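You operate a simulated robot arm through the tools that you are given. There is no shell and no other tool. Be economical: measure what you need, move in short steps, check, and stop when the job is done.

The job below is to be done with a simulated robot arm. You get a single attempt, and the scene is never put back.

JOB
Unload the three plates under the bar onto the belt at 40 kPa.
Fine: pump on, direction knob on UNLOAD, one press of CYCLE; then send the bar back over the shelf; no plate cracks; leave everything else as it is.

It is judged by the outcome, as a careful person would: the job done as asked, and still so three seconds after it is handed in. It fails if anything else is knocked over, pushed out of place, dropped, spilled or broken.

ROBOT AND FRAMES
A 6-joint arm with a two-finger parallel gripper, fixed in place. Base frame: the origin is at the foot of the arm, x ahead of it, y to its left, z up. Readings come in m, rad, newtons and seconds.
With the tool pointing down near the work surface it reaches from about 0.32 to 0.7 m from the base axis. Its first joint turns from -2.897 to 2.897 rad. Payload 4.1 kg.
The TCP is the grasp point between the finger pads, 0.023 m short of the fingertips. In the tool frame z runs along the fingers and y along their closing line. Largest opening 0.094 m; finger width 0.038, thickness 0.01; the body of the gripper, 0.054 by 0.096 m, starts 0.039 m behind the TCP.
Orientation is that of the tool frame in the base frame, as a unit quaternion [w, x, y, z]. With the fingers straight down and closing along the base's y, the tool's x points along the base's -x, its y along +y and its z along -z.

CONTROLS
- The arm moves only by the tool play_rows. Its arguments are lists of equal length, an entry for each row: "rotation": the turn, a rotation vector about the tool's x, y, z in rad, a list of three; "slide": the shift along the tool's x, y, z in mm, a list of three; "gripper": the opening in per cent of the stroke, from 0 (shut) to 100 (fully open). In form: {"rotation": [[wx, wy, wz], ...], "slide": [[x, y, z], ...], "gripper": [gripper, ...]}. A call has 1 to 10 rows; each row shifts and turns the commanded pose from where the row before left it, along the tool's axes as they then stand. Each row takes 0.2 s and may step no farther than 0.05 m and 0.15 rad from the row before; otherwise, or with a gripper value out of range, the whole call is refused. Where a pose cannot be reached the arm comes as near as it can. A force on the tool above 40 N (or 10 N above the force at the start of the call, whichever is more), or a blocked arm, ends the call early, and 0.2 s more pass. The fingers move at their own pace (about 0.045 m/s each) and stop on an object; they squeeze with about 20 N. The grip force told is the motor's: it shows also when the fingers shut on nothing. Time passes only in rows, and 0.2 s behind the last, so rows that do not move let the fingers close. The reply holds the time, the measured pose of the TCP, the force on the tool along the base axes, the opening and the grip force, in the units named above and with some noise, with the torque about the TCP (base axes, N m) and any sound that the robot's microphone picked up, and new pictures: "show" is both (left out), scene, wrist or none.
- Cameras (640 x 400 px; columns grow to the right, rows downward): "scene" is fixed at [0.394, 0.6589, 1.673]; the picture's right is [-0.93, 0.37, 0.00], its down [0.12, 0.31, -0.94] and it looks along [-0.35, -0.88, -0.34] (base axes); focal length 309 px, centre (320, 200). "wrist" rides on the gripper at [0.086, 0.016, -0.074] in the tool frame; the picture's right is [-0.18, 0.98, 0.00], its down [-0.58, -0.11, -0.81] and it looks along [-0.79, -0.15, 0.59] (tool axes); focal length 243 px, centre (320, 200). There is no depth. A picture from a camera that has moved, and an enlarged one, comes with that camera's place and axes in the base frame and with its lens. The place of the scene camera against the robot may be out by one fixed shift of up to 0.012 m in any direction.
- move_column(by): slides the trunk up (or, below 0, down) by that many m; the arm rides with it, the base frame stays. It gives what a move gives, with no picture.
- inspect(camera, box): a new picture of the part [left, top, right, bottom] of that camera's present view, enlarged. No time passes.
- sign_off(): hands the job in; it is judged then, once.

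Go step by step. Nothing tells you positions but the pictures and the camera data: compare them with the known pose of the tool, close in by small moves and look again before you grip or let go. The budget is 120 turns and 200 pictures, counting those below and the enlarged ones. Unless the task says otherwise, let go and move clear before handing in, and close with one line.

The tools are called after ">>>" as name(argument=value, ...) on one line, values as JSON. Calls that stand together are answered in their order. play_rows: Moves the arm, as the interface text tells. Its arguments: {"type":"object","properties":{"rotation":{"type":"array"},"slide":{"type":"array"},"gripper":{"type":"array"},"show":{"type":"string","enum":["both","scene","wrist","none"]}},"required":["rotation","slide","gripper"]} The other tools are called the same way: move_column (by) slides the trunk up or down; inspect (camera, box) takes an enlarged picture of a part of a camera's view; sign_off () hands the job in.

At the start:

```text
t: 0.0
tcp_pos: [0.1619, -0.2499, 1.4047]
ee_rot: [0.0, 0.0, 1.0, 0.0]
ft_force: [-0.6, 0.2, 0.5]
moment: [-0.05, 0.01, -0.03]
grip_width: 0.094
grip_force: 0.1
trunk travel left (down, up): [-0.525, 0.065]
```

scene: 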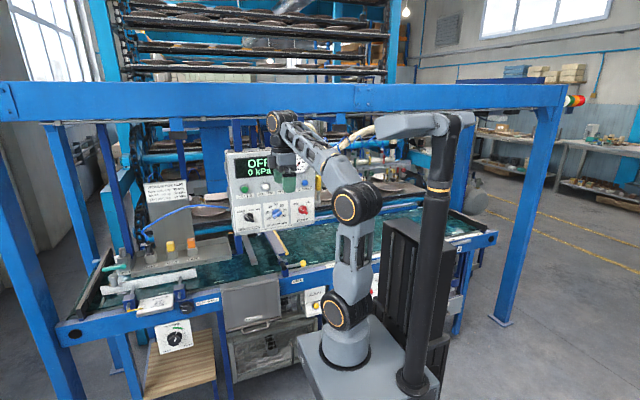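
wrist: 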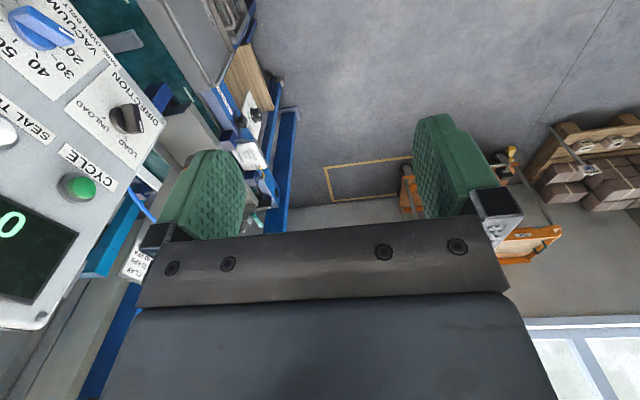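

I see a press-like machine with a control panel showing OFF / 0 kPa, and the arm in front of it. I'll enlarge the panel and other controls to read them first.

>>> inspect(camera="scene", box=[220, 140, 330, 240])

>>> inspect(camera="scene", box=[60, 170, 220, 360])

>>> inspect(camera="scene", box=[210, 210, 400, 350])

>>> inspect(camera="wrist", box=[0, 0, 180, 330])

>>> inspect(camera="wrist", box=[180, 0, 340, 240])

```text
4.00 times, centred on (275, 190) of scene
camera zoom: at [0.394, 0.6589, 1.673], right [-0.93, 0.37, 0.0], down [0.12, 0.31, -0.94], along [-0.35, -0.88, -0.34], focal length 1235 px, centre (500, 240)
```

zoom: 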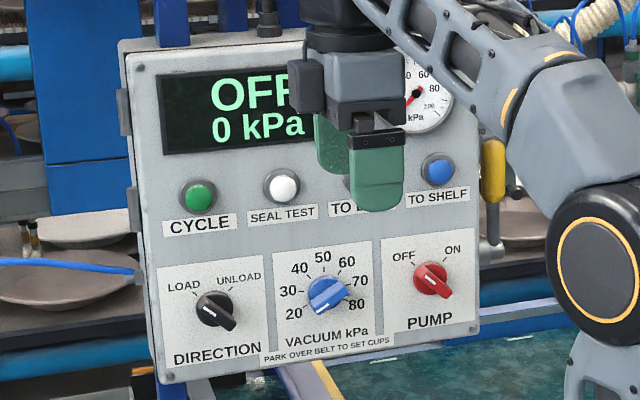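

```text
2.11 times, centred on (140, 265) of scene
camera zoom: at [0.394, 0.6589, 1.673], right [-0.93, 0.37, 0.0], down [0.12, 0.31, -0.94], along [-0.35, -0.88, -0.34], focal length 650 px, centre (699, 63)
```

zoom: 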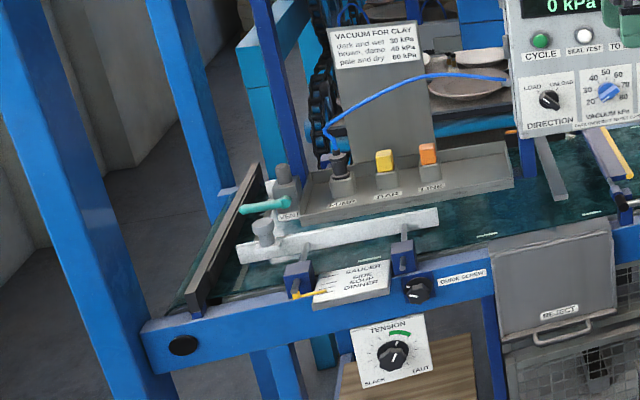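

```text
2.86 times, centred on (305, 280) of scene
camera zoom: at [0.394, 0.6589, 1.673], right [-0.93, 0.37, 0.0], down [0.12, 0.31, -0.94], along [-0.35, -0.88, -0.34], focal length 882 px, centre (363, -29)
```

zoom: 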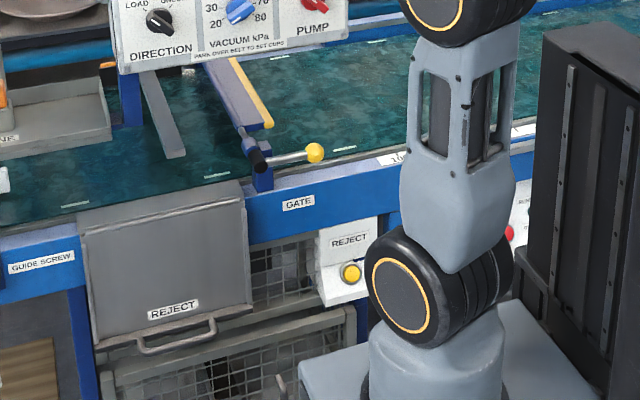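

```text
1.21 times, centred on (90, 165) of wrist
camera zoom: at [0.0749, -0.2336, 1.4797], right [0.18, 0.98, 0.0], down [0.58, -0.11, 0.81], along [0.79, -0.15, -0.59], focal length 294 px, centre (599, 242)
```

zoom: 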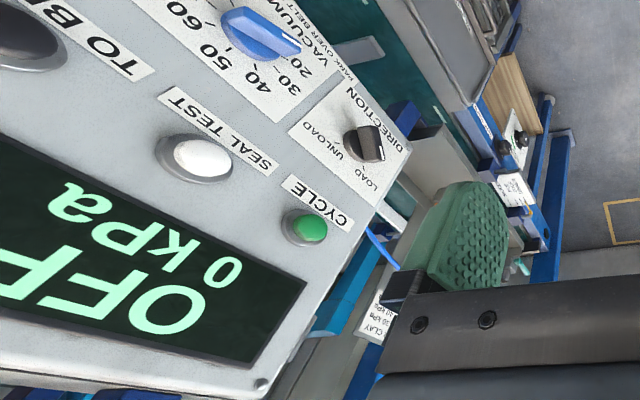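

```text
1.67 times, centred on (260, 120) of wrist
camera zoom: at [0.0749, -0.2336, 1.4797], right [0.18, 0.98, 0.0], down [0.58, -0.11, 0.81], along [0.79, -0.15, -0.59], focal length 404 px, centre (420, 333)
```

zoom: 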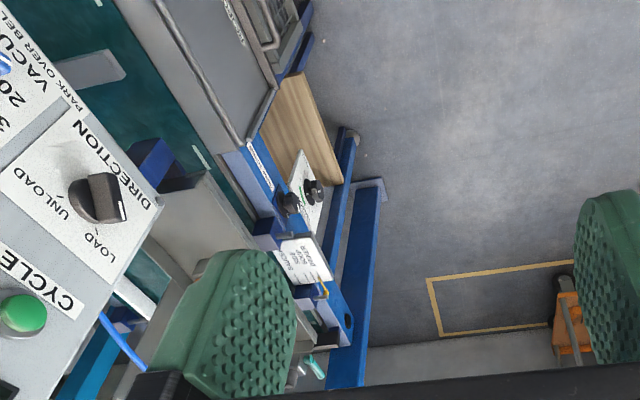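

The panel holds the DIRECTION, VACUUM and PUMP knobs. From the two views, CYCLE is at about (0.238, -0.55, 1.30). I'll turn the tool to face the panel (fingers along -y, camera on top) to see it better.

>>> play_rows(rotation=[[0.08637, 0.08637, -0.08637], [0.08637, 0.08637, -0.08637], [0.08637, 0.08637, -0.08637], [0.08637, 0.08637, -0.08637], [0.08637, 0.08637, -0.08637], [0.08637, 0.08637, -0.08637], [0.08637, 0.08637, -0.08637]], slide=[[0, 0, 0], [0, 0, 0], [0, 0, 0], [0, 0, 0], [0, 0, 0], [0, 0, 0], [0, 0, 0]], gripper=[100, 100, 100, 100, 100, 100, 100])

```text
t: 1.6
tcp_pos: [0.1618, -0.2502, 1.4051]
ee_rot: [-0.289, -0.289, 0.866, -0.289]
ft_force: [-0.1, 0.2, -0.3]
moment: [0.01, 0.0, -0.01]
grip_width: 0.0938
grip_force: 0.0
trunk travel left (down, up): [-0.525, 0.065]
camera wrist: at [0.1182, -0.218, 1.5075], right [-0.53, 0.71, -0.45], down [0.73, 0.66, 0.18], along [0.43, -0.23, -0.87], focal length 243 px, centre (320, 200)
```

scene: 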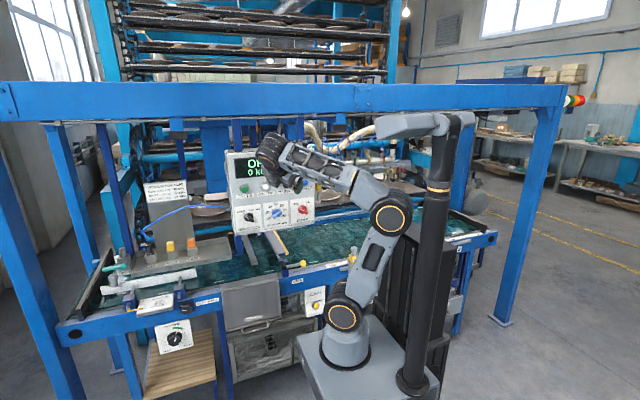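
wrist: 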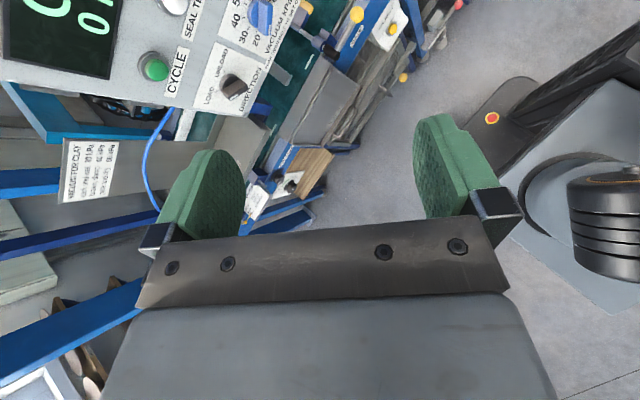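

It works as planned. I'll carry on with the rest of the turn.

>>> play_rows(rotation=[[0.08637, 0.08637, -0.08637], [0.08637, 0.08637, -0.08637], [0.08637, 0.08637, -0.08637], [0.08637, 0.08637, -0.08637], [0.08637, 0.08637, -0.08637], [0.08637, 0.08637, -0.08637], [0.08637, 0.08637, -0.08637]], slide=[[0, 0, 0], [0, 0, 0], [0, 0, 0], [0, 0, 0], [0, 0, 0], [0, 0, 0], [0, 0, 0]], gripper=[100, 100, 100, 100, 100, 100, 100])

```text
t: 3.2
tcp_pos: [0.1806, -0.2539, 1.3977]
ee_rot: [0.496, 0.523, -0.489, 0.492]
ft_force: [-0.6, 0.7, 0.5]
moment: [0.01, 0.01, 0.03]
grip_width: 0.0939
grip_force: 0.1
trunk travel left (down, up): [-0.525, 0.065]
camera wrist: at [0.1656, -0.1826, 1.4865], right [-0.99, -0.02, -0.15], down [0.06, 0.82, -0.57], along [0.13, -0.57, -0.81], focal length 243 px, centre (320, 200)
```

scene: 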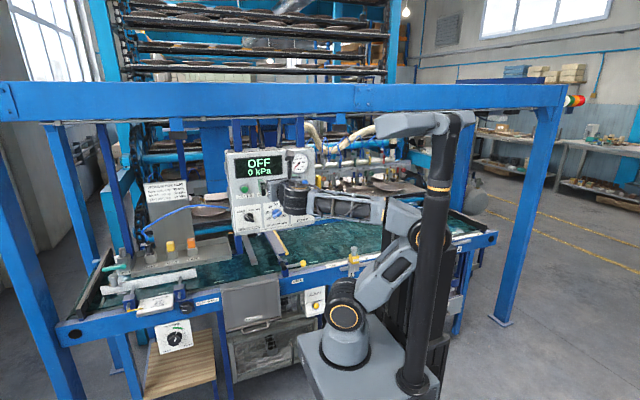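
wrist: 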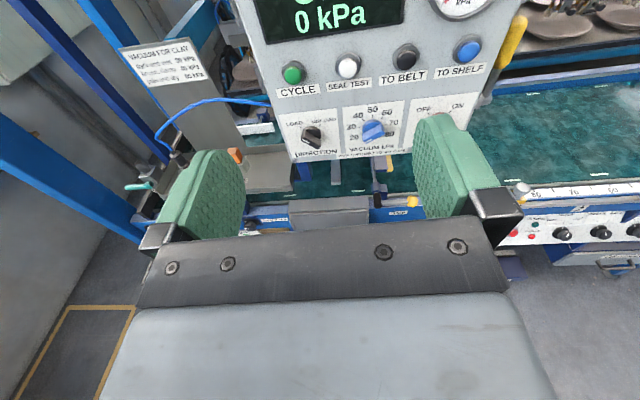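

The panel is now upright in the wrist view. I'll move toward it (TCP to about y=-0.34) and look at the knobs and the bar behind.

>>> play_rows(rotation=[[0, 0, 0], [0, 0, 0], [0, 0, 0]], slide=[[0, 0, 30], [0, 0, 30], [0, 0, 30]], gripper=[100, 100, 100])

>>> inspect(camera="scene", box=[300, 100, 500, 240])

>>> inspect(camera="scene", box=[100, 100, 320, 280])

```text
t: 3.7
tcp_pos: [0.2156, -0.2512, 1.4101]
ee_rot: [0.439, 0.546, -0.439, 0.562]
ft_force: [0.0, -0.4, -0.6]
moment: [0.0, -0.02, 0.01]
grip_width: 0.0939
grip_force: 0.1
trunk travel left (down, up): [-0.525, 0.065]
stopped in row 2: the arm was blocked; the commanded pose is now the measured one
camera wrist: at [0.1826, -0.1801, 1.495], right [-0.95, -0.23, -0.2], down [-0.07, 0.8, -0.59], along [0.29, -0.55, -0.78], focal length 243 px, centre (320, 200)
```

scene: 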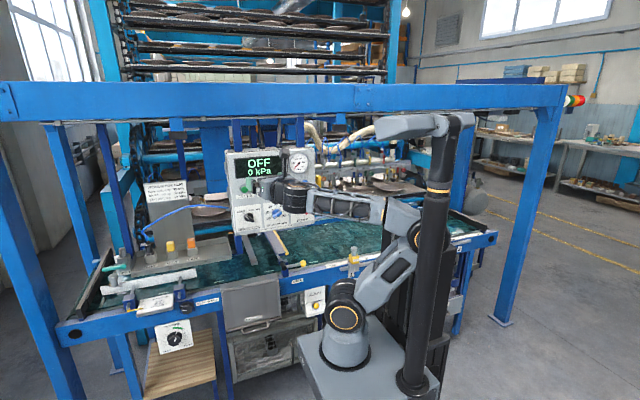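
wrist: 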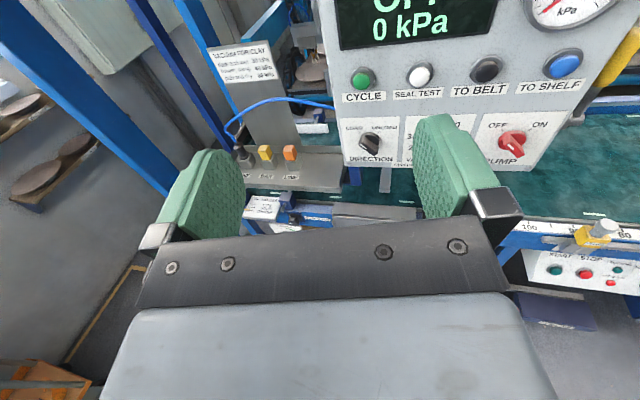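

```text
2.86 times, centred on (400, 170) of scene
camera zoom: at [0.394, 0.6589, 1.673], right [-0.93, 0.37, 0.0], down [0.12, 0.31, -0.94], along [-0.35, -0.88, -0.34], focal length 882 px, centre (91, 286)
```

zoom: 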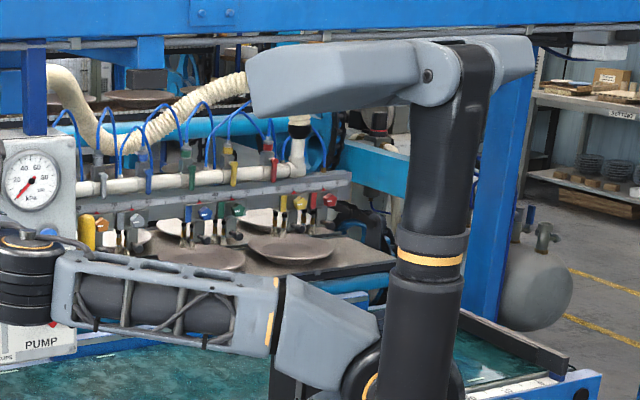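

```text
2.22 times, centred on (210, 190) of scene
camera zoom: at [0.394, 0.6589, 1.673], right [-0.93, 0.37, 0.0], down [0.12, 0.31, -0.94], along [-0.35, -0.88, -0.34], focal length 686 px, centre (564, 222)
```

zoom: 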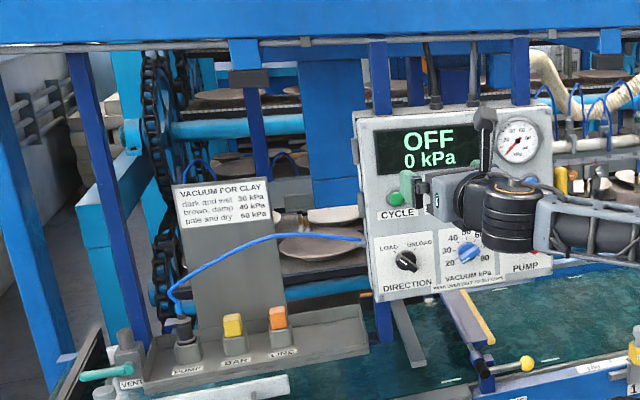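

The arm is near its folded limit there, with the wrist too close to the base axis. I'll undo part of the turn, move outward toward the panel, then turn again.

>>> play_rows(rotation=[[-0.1036, -0.0684, 0.0823], [-0.1036, -0.0684, 0.0823], [-0.1036, -0.0684, 0.0823], [-0.1036, -0.0684, 0.0823], [-0.1036, -0.0684, 0.0823], [-0.1036, -0.0684, 0.0823], [-0.1036, -0.0684, 0.0823], [-0.1036, -0.0684, 0.0823]], slide=[[0, 0, 0], [0, 0, 0], [0, 0, 0], [0, 0, 0], [0, 0, 0], [0, 0, 0], [0, 0, 0], [0, 0, 0]], gripper=[100, 100, 100, 100, 100, 100, 100, 100], show="scene")

```text
t: 5.5
tcp_pos: [0.2155, -0.2501, 1.4121]
ee_rot: [-0.288, -0.287, 0.867, -0.29]
ft_force: [-0.3, -0.6, 0.5]
moment: [0.03, 0.01, -0.02]
grip_width: 0.0941
grip_force: 0.0
trunk travel left (down, up): [-0.525, 0.065]
```

scene: 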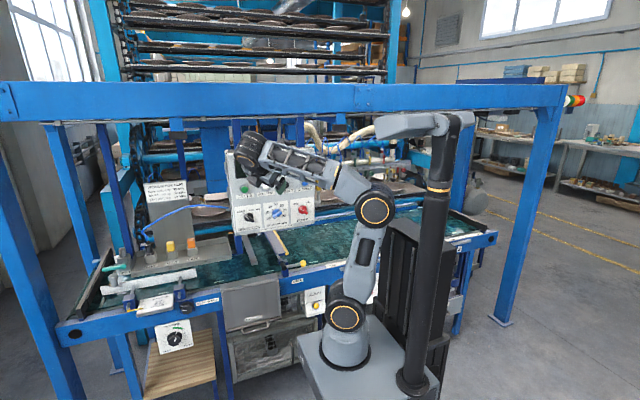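

The orientation is back where I wanted it. Now I slide outward toward the panel.

>>> play_rows(rotation=[[0, 0, 0], [0, 0, 0], [0, 0, 0], [0, 0, 0]], slide=[[30, -15, 34], [30, -15, 34], [30, -15, 34], [30, -15, 34]], gripper=[100, 100, 100, 100])

```text
t: 6.5
tcp_pos: [0.13, -0.423, 1.4218]
ee_rot: [-0.289, -0.288, 0.866, -0.29]
ft_force: [0.0, -0.4, 0.4]
moment: [0.0, -0.02, -0.01]
grip_width: 0.0939
grip_force: 0.1
trunk travel left (down, up): [-0.525, 0.065]
camera wrist: at [0.0866, -0.3901, 1.5241], right [-0.53, 0.72, -0.45], down [0.73, 0.66, 0.19], along [0.43, -0.23, -0.87], focal length 243 px, centre (320, 200)
```

scene: 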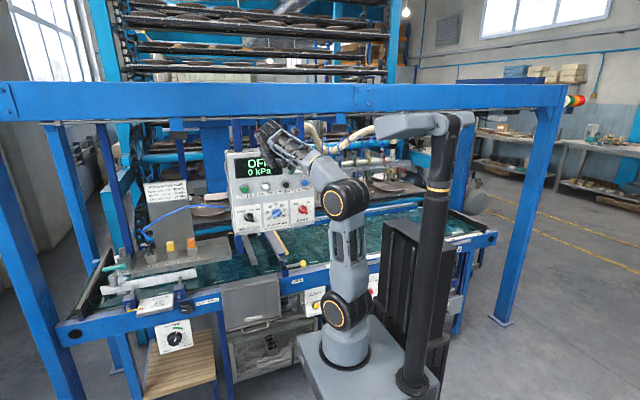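
wrist: 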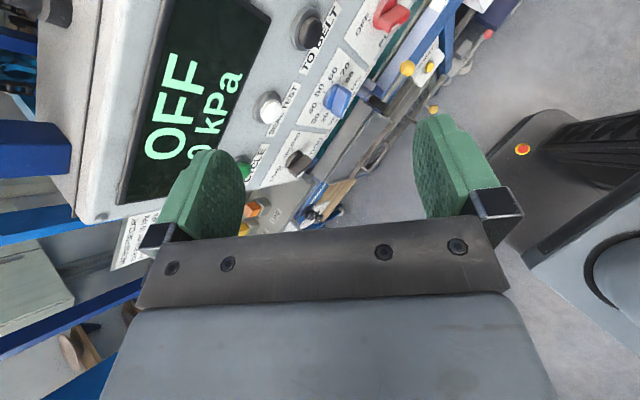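

Clear of the panel. Now the remaining 60° of turn.

>>> play_rows(rotation=[[0.08637, 0.08637, -0.08637], [0.08637, 0.08637, -0.08637], [0.08637, 0.08637, -0.08637], [0.08637, 0.08637, -0.08637], [0.08637, 0.08637, -0.08637], [0.08637, 0.08637, -0.08637], [0.08637, 0.08637, -0.08637]], slide=[[0, 0, 0], [0, 0, 0], [0, 0, 0], [0, 0, 0], [0, 0, 0], [0, 0, 0], [0, 0, 0]], gripper=[100, 100, 100, 100, 100, 100, 100])

```text
t: 8.1
tcp_pos: [0.1307, -0.4202, 1.4211]
ee_rot: [0.5, 0.499, -0.499, 0.502]
ft_force: [0.5, 0.1, 0.2]
moment: [0.01, 0.0, 0.01]
grip_width: 0.0939
grip_force: 0.0
trunk travel left (down, up): [-0.525, 0.065]
camera wrist: at [0.1134, -0.3448, 1.5083], right [-0.98, 0.0, -0.19], down [0.11, 0.8, -0.58], along [0.15, -0.59, -0.79], focal length 243 px, centre (320, 200)
```

scene: 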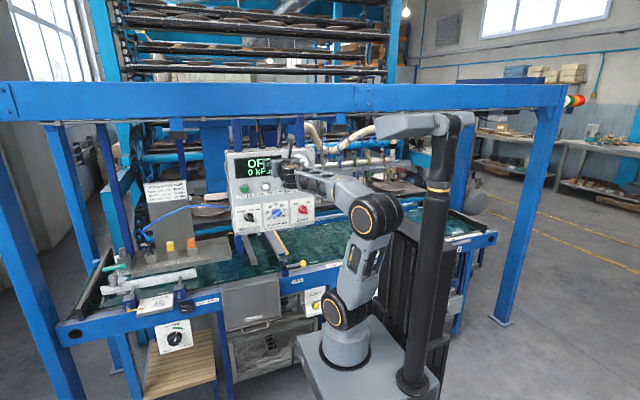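
wrist: 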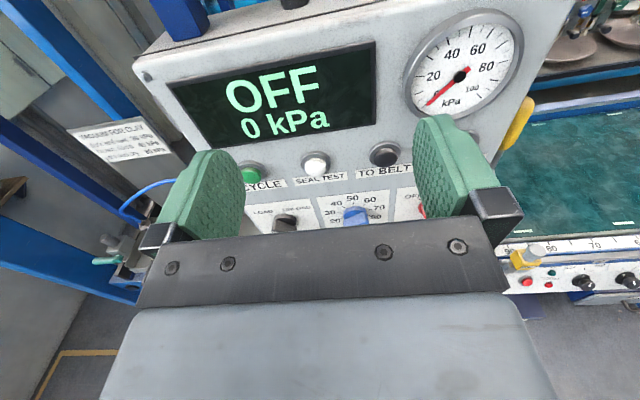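

The tool faces the panel. Before touching anything I'll look closely at the bar, cups and plates.

>>> inspect(camera="scene", box=[315, 110, 415, 200])

>>> inspect(camera="scene", box=[90, 170, 220, 310])

>>> play_rows(rotation=[[0, 0, 0], [0, 0, 0], [0, 0, 0], [0, 0, 0]], slide=[[0, 45, -15], [0, 45, -15], [0, 45, -15], [0, 45, -15]], gripper=[100, 100, 100, 100])

```text
4.44 times, centred on (365, 155) of scene
camera zoom: at [0.394, 0.6589, 1.673], right [-0.93, 0.37, 0.0], down [0.12, 0.31, -0.94], along [-0.35, -0.88, -0.34], focal length 1373 px, centre (120, 400)
```

zoom: 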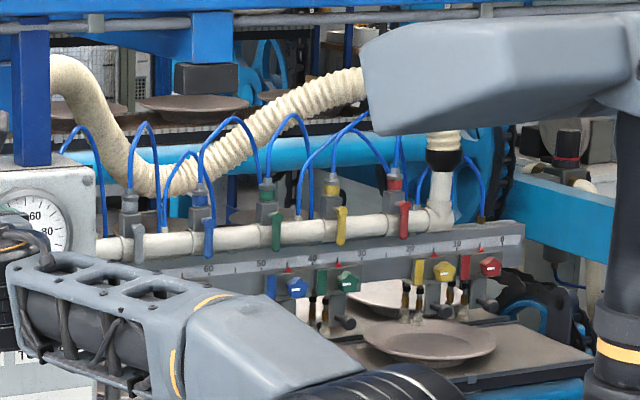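

```text
2.86 times, centred on (155, 240) of scene
camera zoom: at [0.394, 0.6589, 1.673], right [-0.93, 0.37, 0.0], down [0.12, 0.31, -0.94], along [-0.35, -0.88, -0.34], focal length 882 px, centre (791, 86)
```

zoom: 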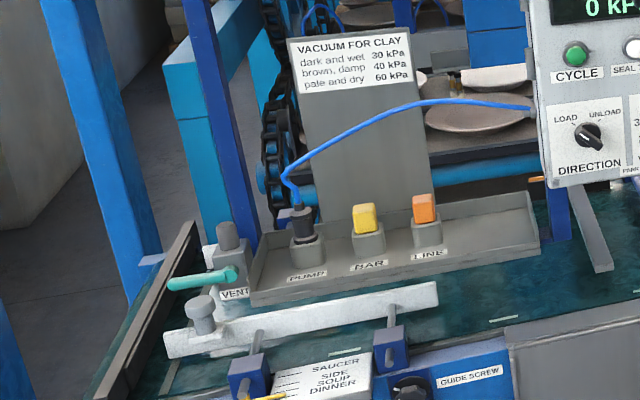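

```text
t: 9.1
tcp_pos: [-0.0465, -0.3616, 1.4213]
ee_rot: [0.5, 0.499, -0.499, 0.502]
ft_force: [-0.8, -0.5, 0.2]
moment: [0.02, 0.02, -0.03]
grip_width: 0.0942
grip_force: 0.0
trunk travel left (down, up): [-0.525, 0.065]
camera wrist: at [-0.0628, -0.2872, 1.5077], right [-0.98, 0.0, -0.19], down [0.11, 0.8, -0.58], along [0.15, -0.59, -0.79], focal length 243 px, centre (320, 200)
```

scene: 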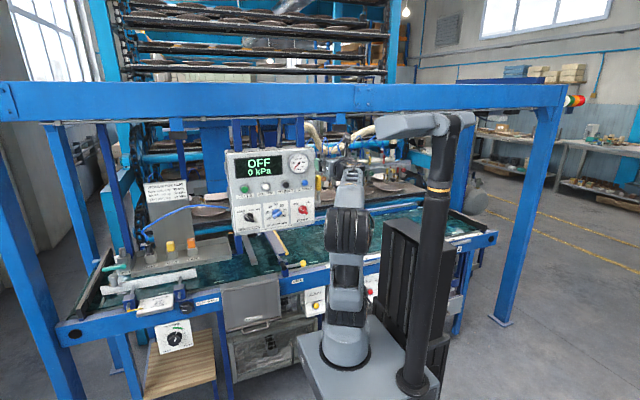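
wrist: 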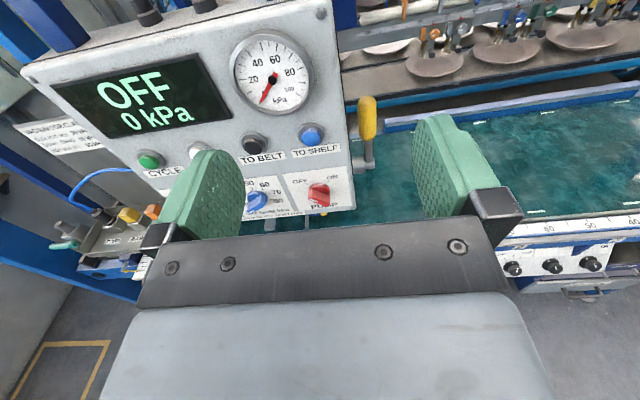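

I can see the bar with several coloured cup heads and plates on the shelf at right. I'll slide further and tilt the camera up to see it properly.

>>> play_rows(rotation=[[0, 0, 0], [0, 0, 0], [0, 0, 0], [0, 0.14, 0], [0, 0.14, 0], [0, 0.14, 0]], slide=[[0, 45, 0], [0, 45, 0], [0, 45, 0], [0, 0, 0], [0, 0, 0], [0, 0, 0]], gripper=[100, 100, 100, 100, 100, 100], show="wrist")

>>> inspect(camera="wrist", box=[180, 0, 480, 190])

>>> inspect(camera="wrist", box=[400, 0, 640, 150])

```text
t: 10.5
tcp_pos: [-0.1849, -0.3603, 1.4215]
ee_rot: [0.594, 0.383, -0.384, 0.594]
ft_force: [0.7, 0.9, 0.7]
moment: [0.01, -0.01, 0.0]
grip_width: 0.0941
grip_force: 0.1
trunk travel left (down, up): [-0.525, 0.065]
camera wrist: at [-0.2012, -0.257, 1.4697], right [-0.98, -0.07, -0.17], down [0.11, 0.49, -0.86], along [0.15, -0.87, -0.48], focal length 243 px, centre (320, 200)
```

wrist: 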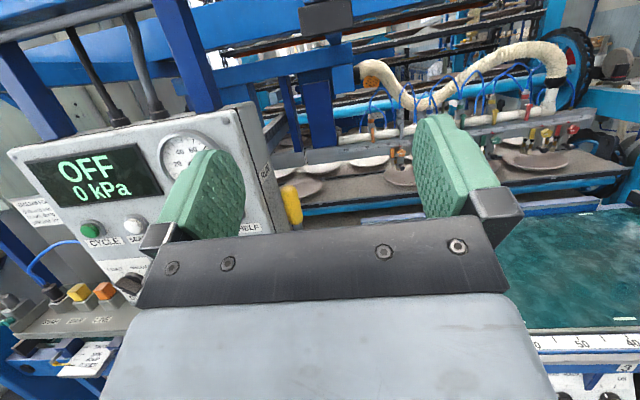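

```text
2.11 times, centred on (330, 95) of wrist
camera zoom: at [-0.2012, -0.257, 1.4697], right [-0.98, -0.07, -0.17], down [0.11, 0.49, -0.86], along [0.15, -0.87, -0.48], focal length 511 px, centre (299, 421)
```

zoom: 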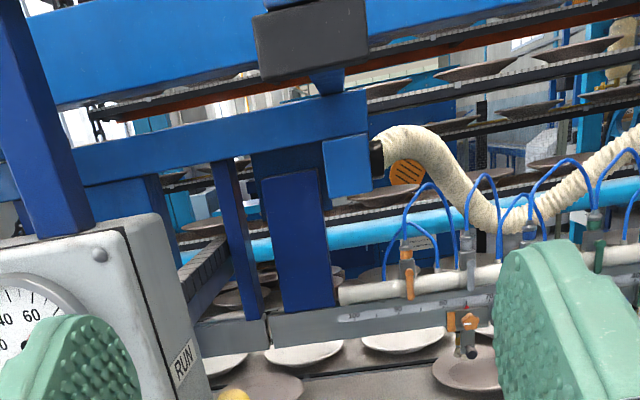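

```text
2.67 times, centred on (520, 75) of wrist
camera zoom: at [-0.2012, -0.257, 1.4697], right [-0.98, -0.07, -0.17], down [0.11, 0.49, -0.86], along [0.15, -0.87, -0.48], focal length 647 px, centre (-213, 533)
```

zoom: 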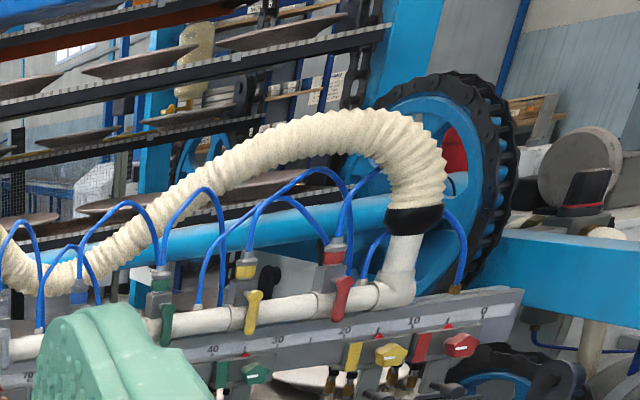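

There are six paired cup heads over three plates, each with its own valve. Next I'll check the yellow lever beside the panel marked RUN.

>>> inspect(camera="wrist", box=[240, 140, 340, 240])

>>> play_rows(rotation=[[0, 0, 0], [0, 0, 0], [0, 0, 0]], slide=[[0, 45, 0], [0, 45, 0], [0, 45, 0]], gripper=[100, 100, 100], show="wrist")

>>> inspect(camera="wrist", box=[220, 20, 470, 200])

>>> inspect(camera="wrist", box=[80, 60, 240, 240])

```text
4.00 times, centred on (290, 190) of wrist
camera zoom: at [-0.2012, -0.257, 1.4697], right [-0.98, -0.07, -0.17], down [0.11, 0.49, -0.86], along [0.15, -0.87, -0.48], focal length 970 px, centre (440, 240)
```

zoom: 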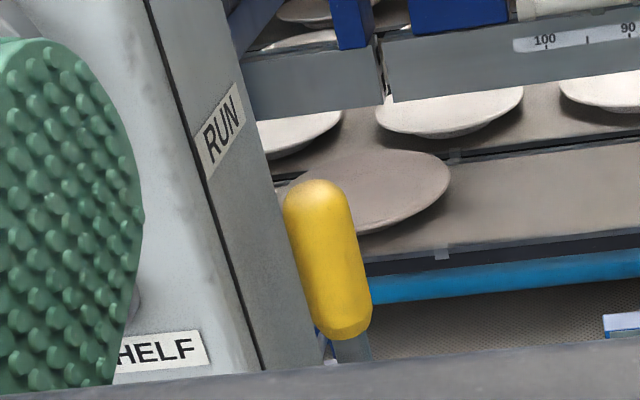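

```text
t: 11.3
tcp_pos: [-0.3213, -0.3617, 1.4199]
ee_rot: [0.594, 0.383, -0.384, 0.595]
ft_force: [-0.7, 0.6, 0.3]
moment: [0.0, 0.02, -0.01]
grip_width: 0.0942
grip_force: 0.1
trunk travel left (down, up): [-0.525, 0.065]
camera wrist: at [-0.3368, -0.2575, 1.4684], right [-0.98, -0.08, -0.17], down [0.11, 0.5, -0.86], along [0.15, -0.86, -0.48], focal length 243 px, centre (320, 200)
```

wrist: 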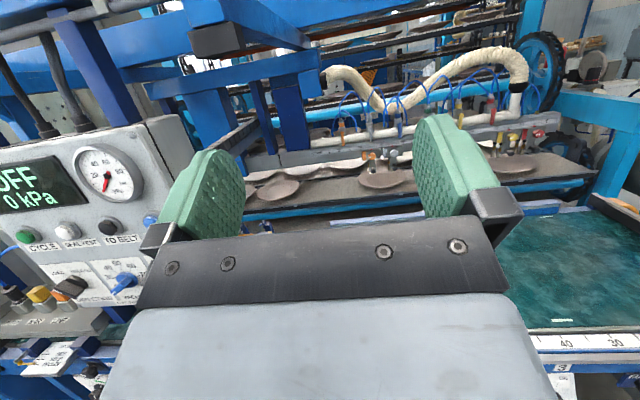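

```text
2.22 times, centred on (345, 110) of wrist
camera zoom: at [-0.3368, -0.2575, 1.4684], right [-0.98, -0.08, -0.17], down [0.11, 0.5, -0.86], along [0.15, -0.86, -0.48], focal length 539 px, centre (264, 400)
```

zoom: 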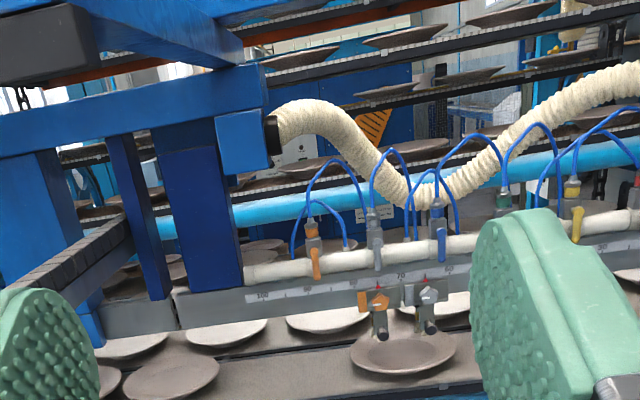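

```text
2.22 times, centred on (160, 150) of wrist
camera zoom: at [-0.3368, -0.2575, 1.4684], right [-0.98, -0.08, -0.17], down [0.11, 0.5, -0.86], along [0.15, -0.86, -0.48], focal length 539 px, centre (676, 311)
```

zoom: 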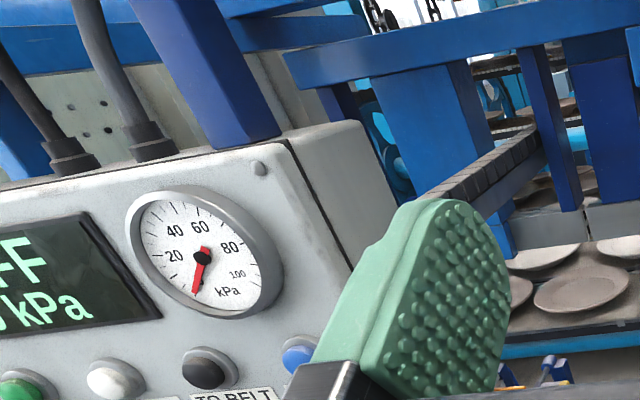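

The lever is up at RUN and everything looks ready. I'll go back in front of the panel, lower and a bit back, to read the knob pointers.

>>> play_rows(rotation=[[0, -0.14, 0], [0, -0.14, 0], [0, -0.14, 0], [0, 0, 0], [0, 0, 0], [0, 0, 0], [0, 0, 0], [0, 0, 0], [0, 0, 0], [0, 0, 0]], slide=[[0, -45, 0], [0, -45, 0], [0, -45, 0], [0, -45, 0], [0, -45, 0], [0, -45, 0], [0, -45, 0], [0, -45, 0], [0, -45, 0], [0, -45, 0]], gripper=[100, 100, 100, 100, 100, 100, 100, 100, 100, 100], show="none")

>>> play_rows(rotation=[[0, 0, 0], [0, 0, 0], [0, 0, 0]], slide=[[-40, 0, 0], [-40, 0, 0], [-40, 0, 0]], gripper=[100, 100, 100])

>>> inspect(camera="wrist", box=[220, 0, 460, 160])

```text
t: 13.7
tcp_pos: [0.095, -0.3621, 1.425]
ee_rot: [0.526, 0.471, -0.522, 0.479]
ft_force: [0.1, -0.8, -0.1]
moment: [0.02, -0.02, -0.02]
grip_width: 0.0942
grip_force: 0.1
out of reach, approached as far as the arm can: row 9
trunk travel left (down, up): [-0.525, 0.065]
stopped in row 10: the arm was blocked; the commanded pose is now the measured one
```

```text
t: 14.5
tcp_pos: [0.098, -0.3633, 1.3039]
ee_rot: [0.524, 0.474, -0.52, 0.481]
ft_force: [0.4, -0.6, 0.4]
moment: [0.01, 0.0, 0.02]
grip_width: 0.094
grip_force: 0.1
trunk travel left (down, up): [-0.525, 0.065]
camera wrist: at [0.0882, -0.287, 1.3897], right [-0.98, 0.08, -0.19], down [0.18, 0.79, -0.59], along [0.1, -0.61, -0.79], focal length 243 px, centre (320, 200)
```

scene: 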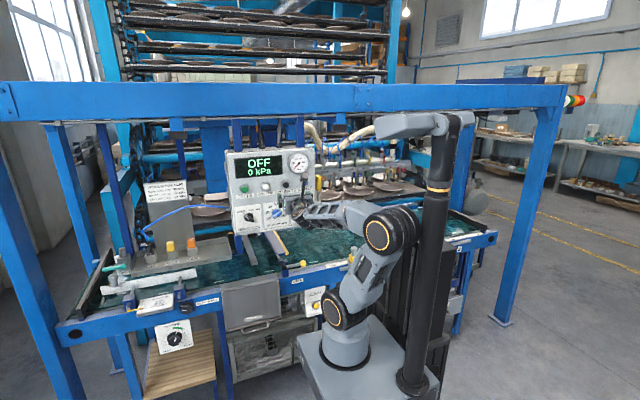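
wrist: 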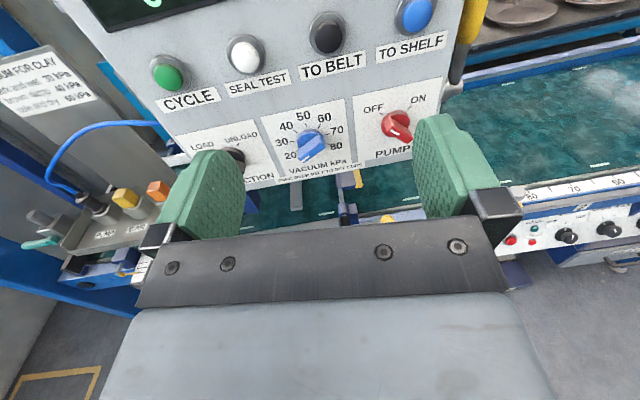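

```text
2.50 times, centred on (340, 80) of wrist
camera zoom: at [0.0882, -0.287, 1.3897], right [-0.98, 0.08, -0.19], down [0.18, 0.79, -0.59], along [0.1, -0.61, -0.79], focal length 606 px, centre (270, 500)
```

zoom: 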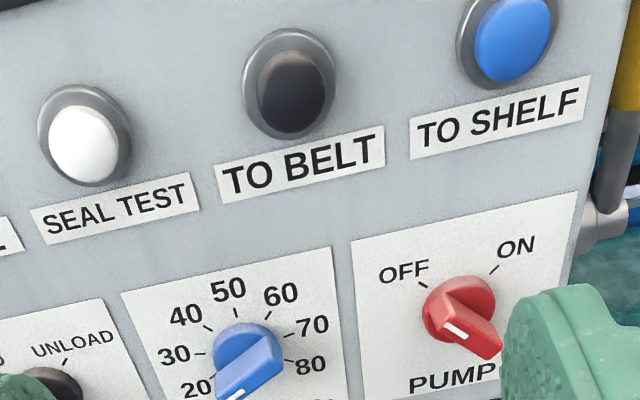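

PUMP points to OFF, and VACUUM points to about 20 with its white line at lower left. I'll zoom in on the knobs again, especially DIRECTION.

>>> inspect(camera="scene", box=[230, 195, 290, 240])

>>> play_rows(rotation=[[0, 0, 0], [0, 0, 0], [0, 0, 0]], slide=[[0, -35, 15], [0, -35, 15], [0, -35, 15]], gripper=[100, 100, 100], show="wrist")

>>> inspect(camera="wrist", box=[200, 0, 500, 220])

```text
8.89 times, centred on (260, 218) of scene
camera zoom: at [0.394, 0.6589, 1.673], right [-0.93, 0.37, 0.0], down [0.12, 0.31, -0.94], along [-0.35, -0.88, -0.34], focal length 2745 px, centre (853, 44)
```

zoom: 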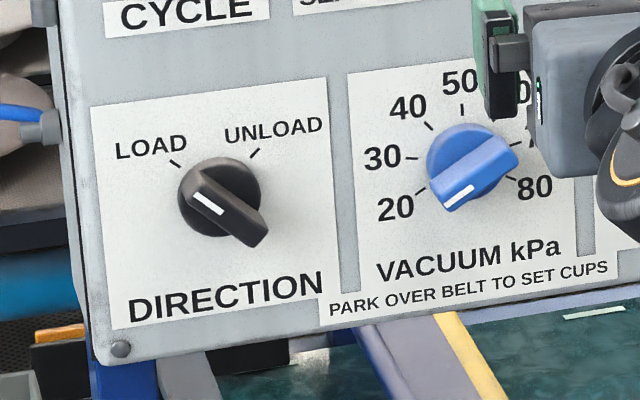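

```text
t: 15.3
tcp_pos: [0.1997, -0.4179, 1.3061]
ee_rot: [0.525, 0.472, -0.52, 0.48]
ft_force: [-0.3, -0.2, 1.6]
moment: [0.0, 0.04, 0.0]
grip_width: 0.0941
grip_force: 0.1
trunk travel left (down, up): [-0.525, 0.065]
camera wrist: at [0.191, -0.3413, 1.3912], right [-0.98, 0.09, -0.19], down [0.18, 0.78, -0.59], along [0.1, -0.61, -0.78], focal length 243 px, centre (320, 200)
```

wrist: 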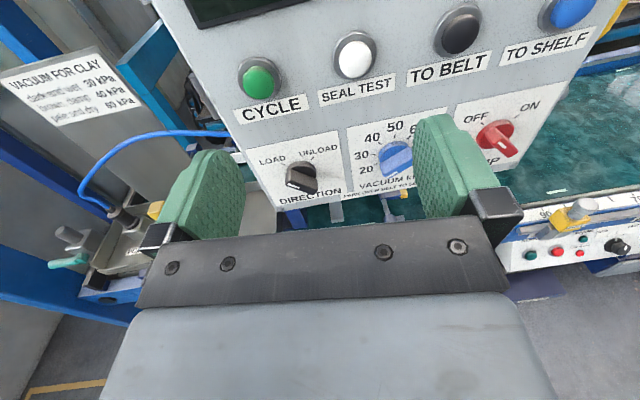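

```text
1.82 times, centred on (350, 110) of wrist
camera zoom: at [0.191, -0.3413, 1.3912], right [-0.98, 0.09, -0.19], down [0.18, 0.78, -0.59], along [0.1, -0.61, -0.78], focal length 441 px, centre (266, 364)
```

zoom: 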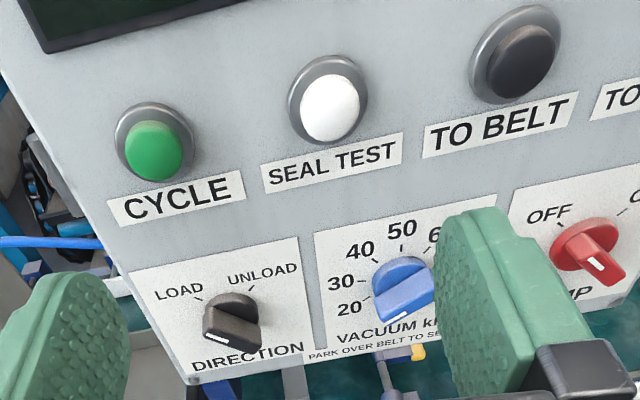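

Readings: DIRECTION on LOAD, VACUUM near 20, PUMP on OFF. Triangulating from the wrist views puts the knobs at x≈0.239, 0.121 and 0.002, z≈1.169, with the panel face at y≈-0.567. I'll line up first with DIRECTION, rolled -45° to match its bar.

>>> play_rows(rotation=[[0.093, -0.013, -0.003], [0, 0, 0], [0, 0, 0], [0, 0, 0], [0, 0, -0.131], [0, 0, -0.131], [0, 0, -0.131], [0, 0, -0.131], [0, 0, -0.131], [0, 0, -0.131]], slide=[[0, 0, 0], [-46, -13, 18], [-46, -13, 18], [-45, -13, 18], [0, 0, 0], [0, 0, 0], [0, 0, 0], [0, 0, 0], [0, 0, 0], [0, 0, 0]], gripper=[50, 50, 50, 50, 50, 50, 50, 50, 50, 50])

```text
refused: row 2 steps farther than a row can; nothing moved
```

>>> play_rows(rotation=[[0.093, -0.013, -0.003], [0, 0, 0], [0, 0, 0], [0, 0, 0], [0, 0, -0.131], [0, 0, -0.131], [0, 0, -0.131], [0, 0, -0.131], [0, 0, -0.131], [0, 0, -0.131]], slide=[[-20, 0, 14], [-39, -13, 16], [-39, -13, 16], [-39, -13, 16], [0, 0, 0], [0, 0, 0], [0, 0, 0], [0, 0, 0], [0, 0, 0], [0, 0, 0]], gripper=[50, 50, 50, 50, 50, 50, 50, 50, 50, 50])

```text
t: 17.5
tcp_pos: [0.235, -0.4804, 1.1694]
ee_rot: [0.653, 0.653, -0.27, 0.271]
ft_force: [1.1, -0.1, -0.1]
moment: [0.04, -0.01, 0.02]
grip_width: 0.047
grip_force: 0.1
trunk travel left (down, up): [-0.525, 0.065]
camera wrist: at [0.2846, -0.4051, 1.2421], right [-0.82, 0.0, 0.57], down [-0.34, 0.81, -0.49], along [-0.46, -0.59, -0.66], focal length 243 px, centre (320, 200)
```

scene: 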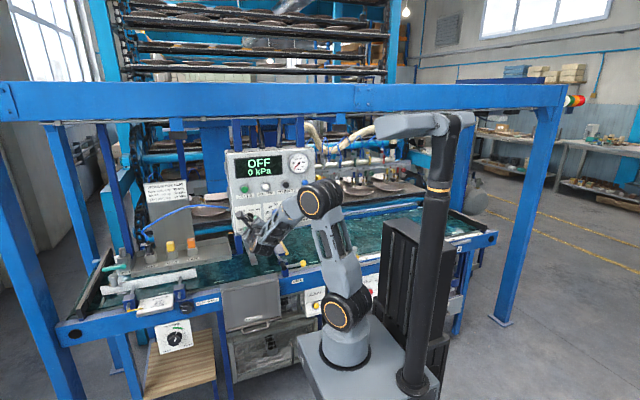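
wrist: 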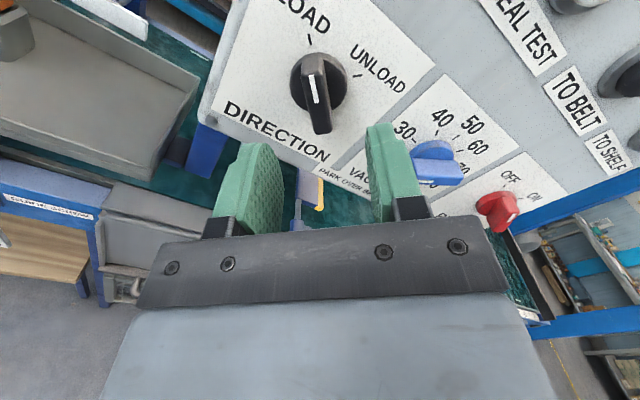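

The bar of the DIRECTION knob is aligned with the fingers. I'm moving in gradually.

>>> play_rows(rotation=[[0, 0, 0], [0, 0, 0], [0, 0, 0], [0, 0, 0]], slide=[[0, -1, 15], [0, 0, 15], [0, 0, 10], [0, 0, 7]], gripper=[40, 40, 40, 40], show="wrist")

>>> inspect(camera="wrist", box=[200, 60, 440, 220])

```text
t: 18.5
tcp_pos: [0.2354, -0.5287, 1.1686]
ee_rot: [0.653, 0.653, -0.27, 0.271]
ft_force: [-0.2, 0.1, 0.2]
moment: [-0.01, -0.02, 0.02]
grip_width: 0.0376
grip_force: 0.0
trunk travel left (down, up): [-0.525, 0.065]
camera wrist: at [0.2848, -0.4536, 1.2424], right [-0.83, 0.0, 0.56], down [-0.33, 0.81, -0.49], along [-0.45, -0.59, -0.66], focal length 243 px, centre (320, 200)
```

wrist: 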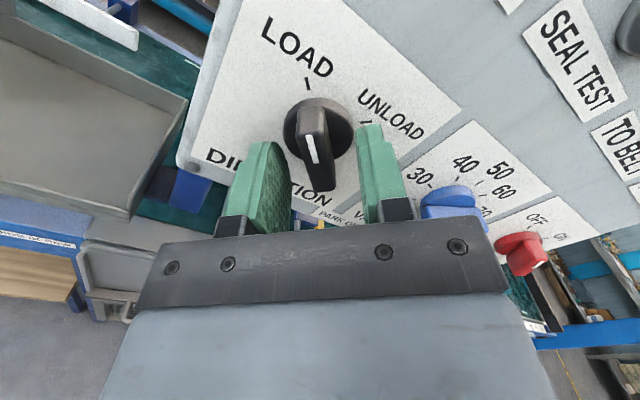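

```text
2.50 times, centred on (320, 140) of wrist
camera zoom: at [0.2848, -0.4536, 1.2424], right [-0.83, 0.0, 0.56], down [-0.33, 0.81, -0.49], along [-0.45, -0.59, -0.66], focal length 606 px, centre (320, 350)
```

zoom: 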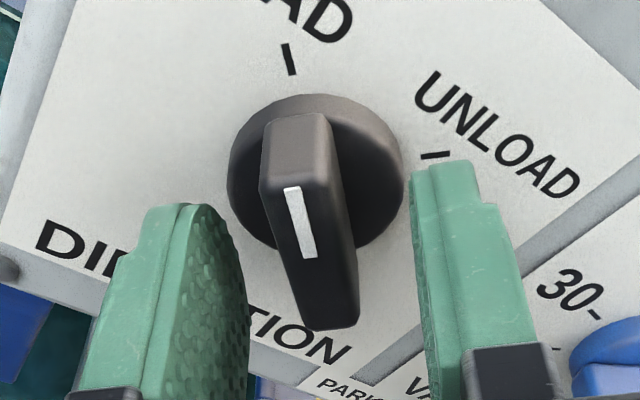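

The bar's front face is about 13 mm past the TCP, so the tips already straddle it. I'll go 4 mm deeper, shift 2 mm to centre, and close gently.

>>> play_rows(rotation=[[0, 0, 0], [0, 0, 0], [0, 0, 0], [0, 0, 0], [0, 0, 0], [0, 0, 0]], slide=[[0, -2, 4], [0, 0, 0], [0, 0, 0], [0, 0, 0], [0, 0, 0], [0, 0, 0]], gripper=[40, 20, 8, 4, 4, 4], show="wrist")

```text
t: 19.9
tcp_pos: [0.2348, -0.5328, 1.1699]
ee_rot: [0.655, 0.651, -0.271, 0.271]
ft_force: [-6.3, -2.5, 13.7]
moment: [0.9, -0.07, -0.4]
grip_width: 0.013
grip_force: 44.8
trunk travel left (down, up): [-0.525, 0.065]
camera wrist: at [0.2848, -0.4573, 1.2419], right [-0.83, 0.0, 0.56], down [-0.33, 0.8, -0.49], along [-0.45, -0.59, -0.66], focal length 243 px, centre (320, 200)
```

wrist: 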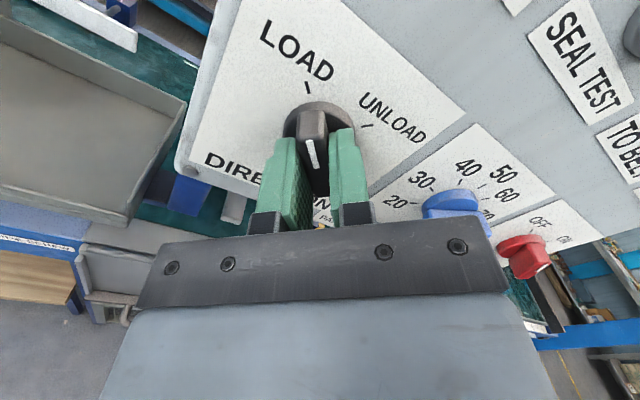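

Gripped at 13 mm with a slight side load. I'll ease 1.5 mm toward the load and turn clockwise.

>>> play_rows(rotation=[[0, 0, 0], [0, 0, 0.14], [0, 0, 0.14], [0, 0, 0.14], [0, 0, 0.14], [0, 0, 0.14]], slide=[[0, 1.5, 0], [0, 0, 0], [0, 0, 0], [0, 0, 0], [0, 0, 0], [0, 0, 0]], gripper=[4, 4, 4, 4, 4, 4], show="wrist")

```text
t: 21.3
tcp_pos: [0.2373, -0.533, 1.169]
ee_rot: [0.52, 0.521, -0.477, 0.48]
ft_force: [7.7, -13.4, 6.5]
moment: [-1.42, 0.06, -0.26]
grip_width: 0.0129
grip_force: 44.8
trunk travel left (down, up): [-0.525, 0.065]
camera wrist: at [0.2284, -0.4574, 1.2558], right [-0.99, 0.0, -0.1], down [0.06, 0.81, -0.59], along [0.08, -0.59, -0.8], focal length 243 px, centre (320, 200)
```

wrist: 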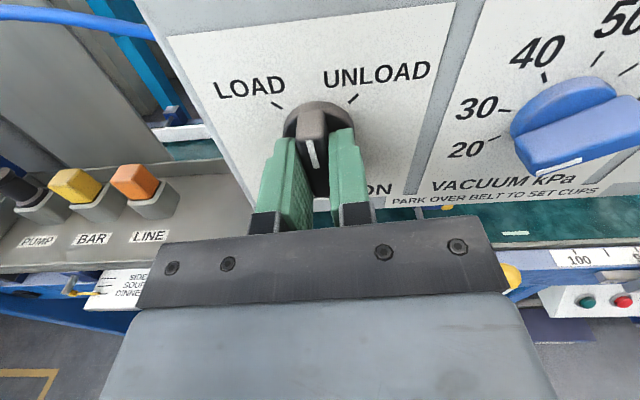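

The knob follows. I'll continue to UNLOAD.

>>> play_rows(rotation=[[0, 0, 0.145], [0, 0, 0.145], [0, 0, 0.145], [0, 0, 0.145], [0, 0, 0.145], [0, 0, 0.145]], slide=[[0.5, -1, 0], [0, 0, 0], [0, 0, 0], [0, 0, 0], [0, 0, 0], [0, 0, 0]], gripper=[4, 4, 4, 4, 4, 4], show="wrist")

```text
t: 22.7
tcp_pos: [0.2401, -0.5321, 1.1695]
ee_rot: [0.27, 0.271, -0.652, 0.655]
ft_force: [19.7, -14.6, 16.4]
moment: [0.39, 0.13, -0.31]
grip_width: 0.0128
grip_force: 45.5
trunk travel left (down, up): [-0.525, 0.065]
camera wrist: at [0.1678, -0.4576, 1.2189], right [-0.56, -0.01, -0.83], down [0.48, 0.81, -0.34], along [0.67, -0.59, -0.45], focal length 243 px, centre (320, 200)
```

wrist: 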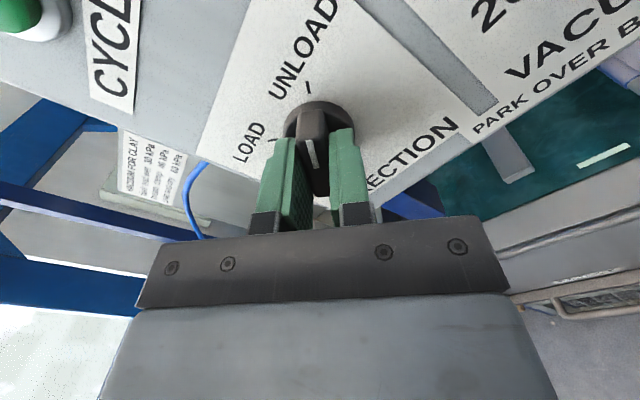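

DIRECTION now points at UNLOAD. I'll release, back off, and slide over to VACUUM.

>>> play_rows(rotation=[[0, 0, 0], [0, 0, 0], [0, 0, 0], [0, 0, 0], [0, 0, 0], [0, 0, 0], [0, 0, 0], [0, 0, 0], [0, 0, 0]], slide=[[0, 0, 0], [0, 0, 0], [0, 0, -20], [0, 0, -40], [0, 0, 0], [28, 28, 0], [28, 28, 0], [28, 28, 0], [0, 0, 0]], gripper=[25, 40, 40, 40, 40, 40, 40, 40, 40])

>>> inspect(camera="scene", box=[230, 195, 290, 240])

>>> inspect(camera="wrist", box=[200, 0, 480, 190])

```text
t: 24.7
tcp_pos: [0.1213, -0.4719, 1.1714]
ee_rot: [-0.273, -0.269, 0.654, -0.652]
ft_force: [0.5, 1.3, -0.9]
moment: [-0.01, 0.0, -0.02]
grip_width: 0.0378
grip_force: 0.0
out of reach, approached as far as the arm can: row 8
trunk travel left (down, up): [-0.525, 0.065]
camera wrist: at [0.0499, -0.3964, 1.2195], right [-0.56, 0.0, -0.83], down [0.49, 0.8, -0.33], along [0.66, -0.6, -0.46], focal length 243 px, centre (320, 200)
```

scene: 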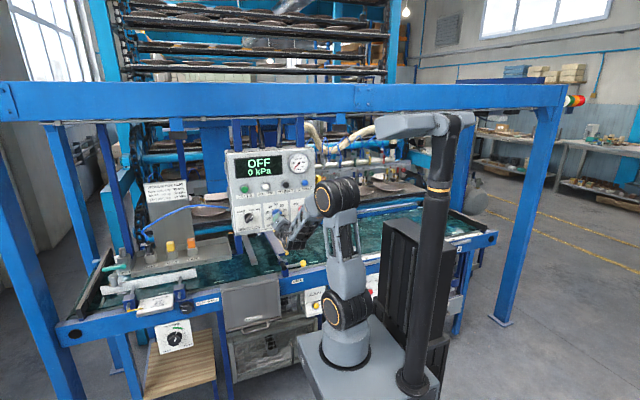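
wrist: 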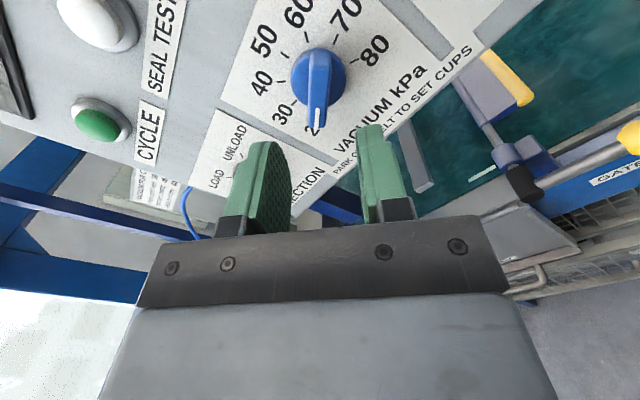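

```text
8.89 times, centred on (260, 218) of scene
camera zoom: at [0.394, 0.6589, 1.673], right [-0.93, 0.37, 0.0], down [0.12, 0.31, -0.94], along [-0.35, -0.88, -0.34], focal length 2745 px, centre (853, 44)
```

zoom: 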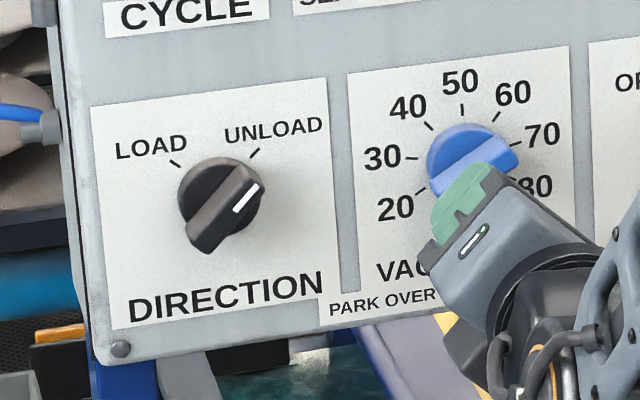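

```text
2.11 times, centred on (340, 95) of wrist
camera zoom: at [0.0499, -0.3964, 1.2195], right [-0.56, 0.0, -0.83], down [0.49, 0.8, -0.33], along [0.66, -0.6, -0.46], focal length 511 px, centre (278, 421)
```

zoom: 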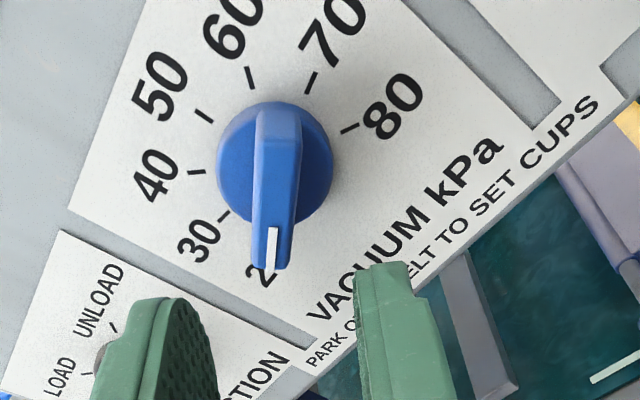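

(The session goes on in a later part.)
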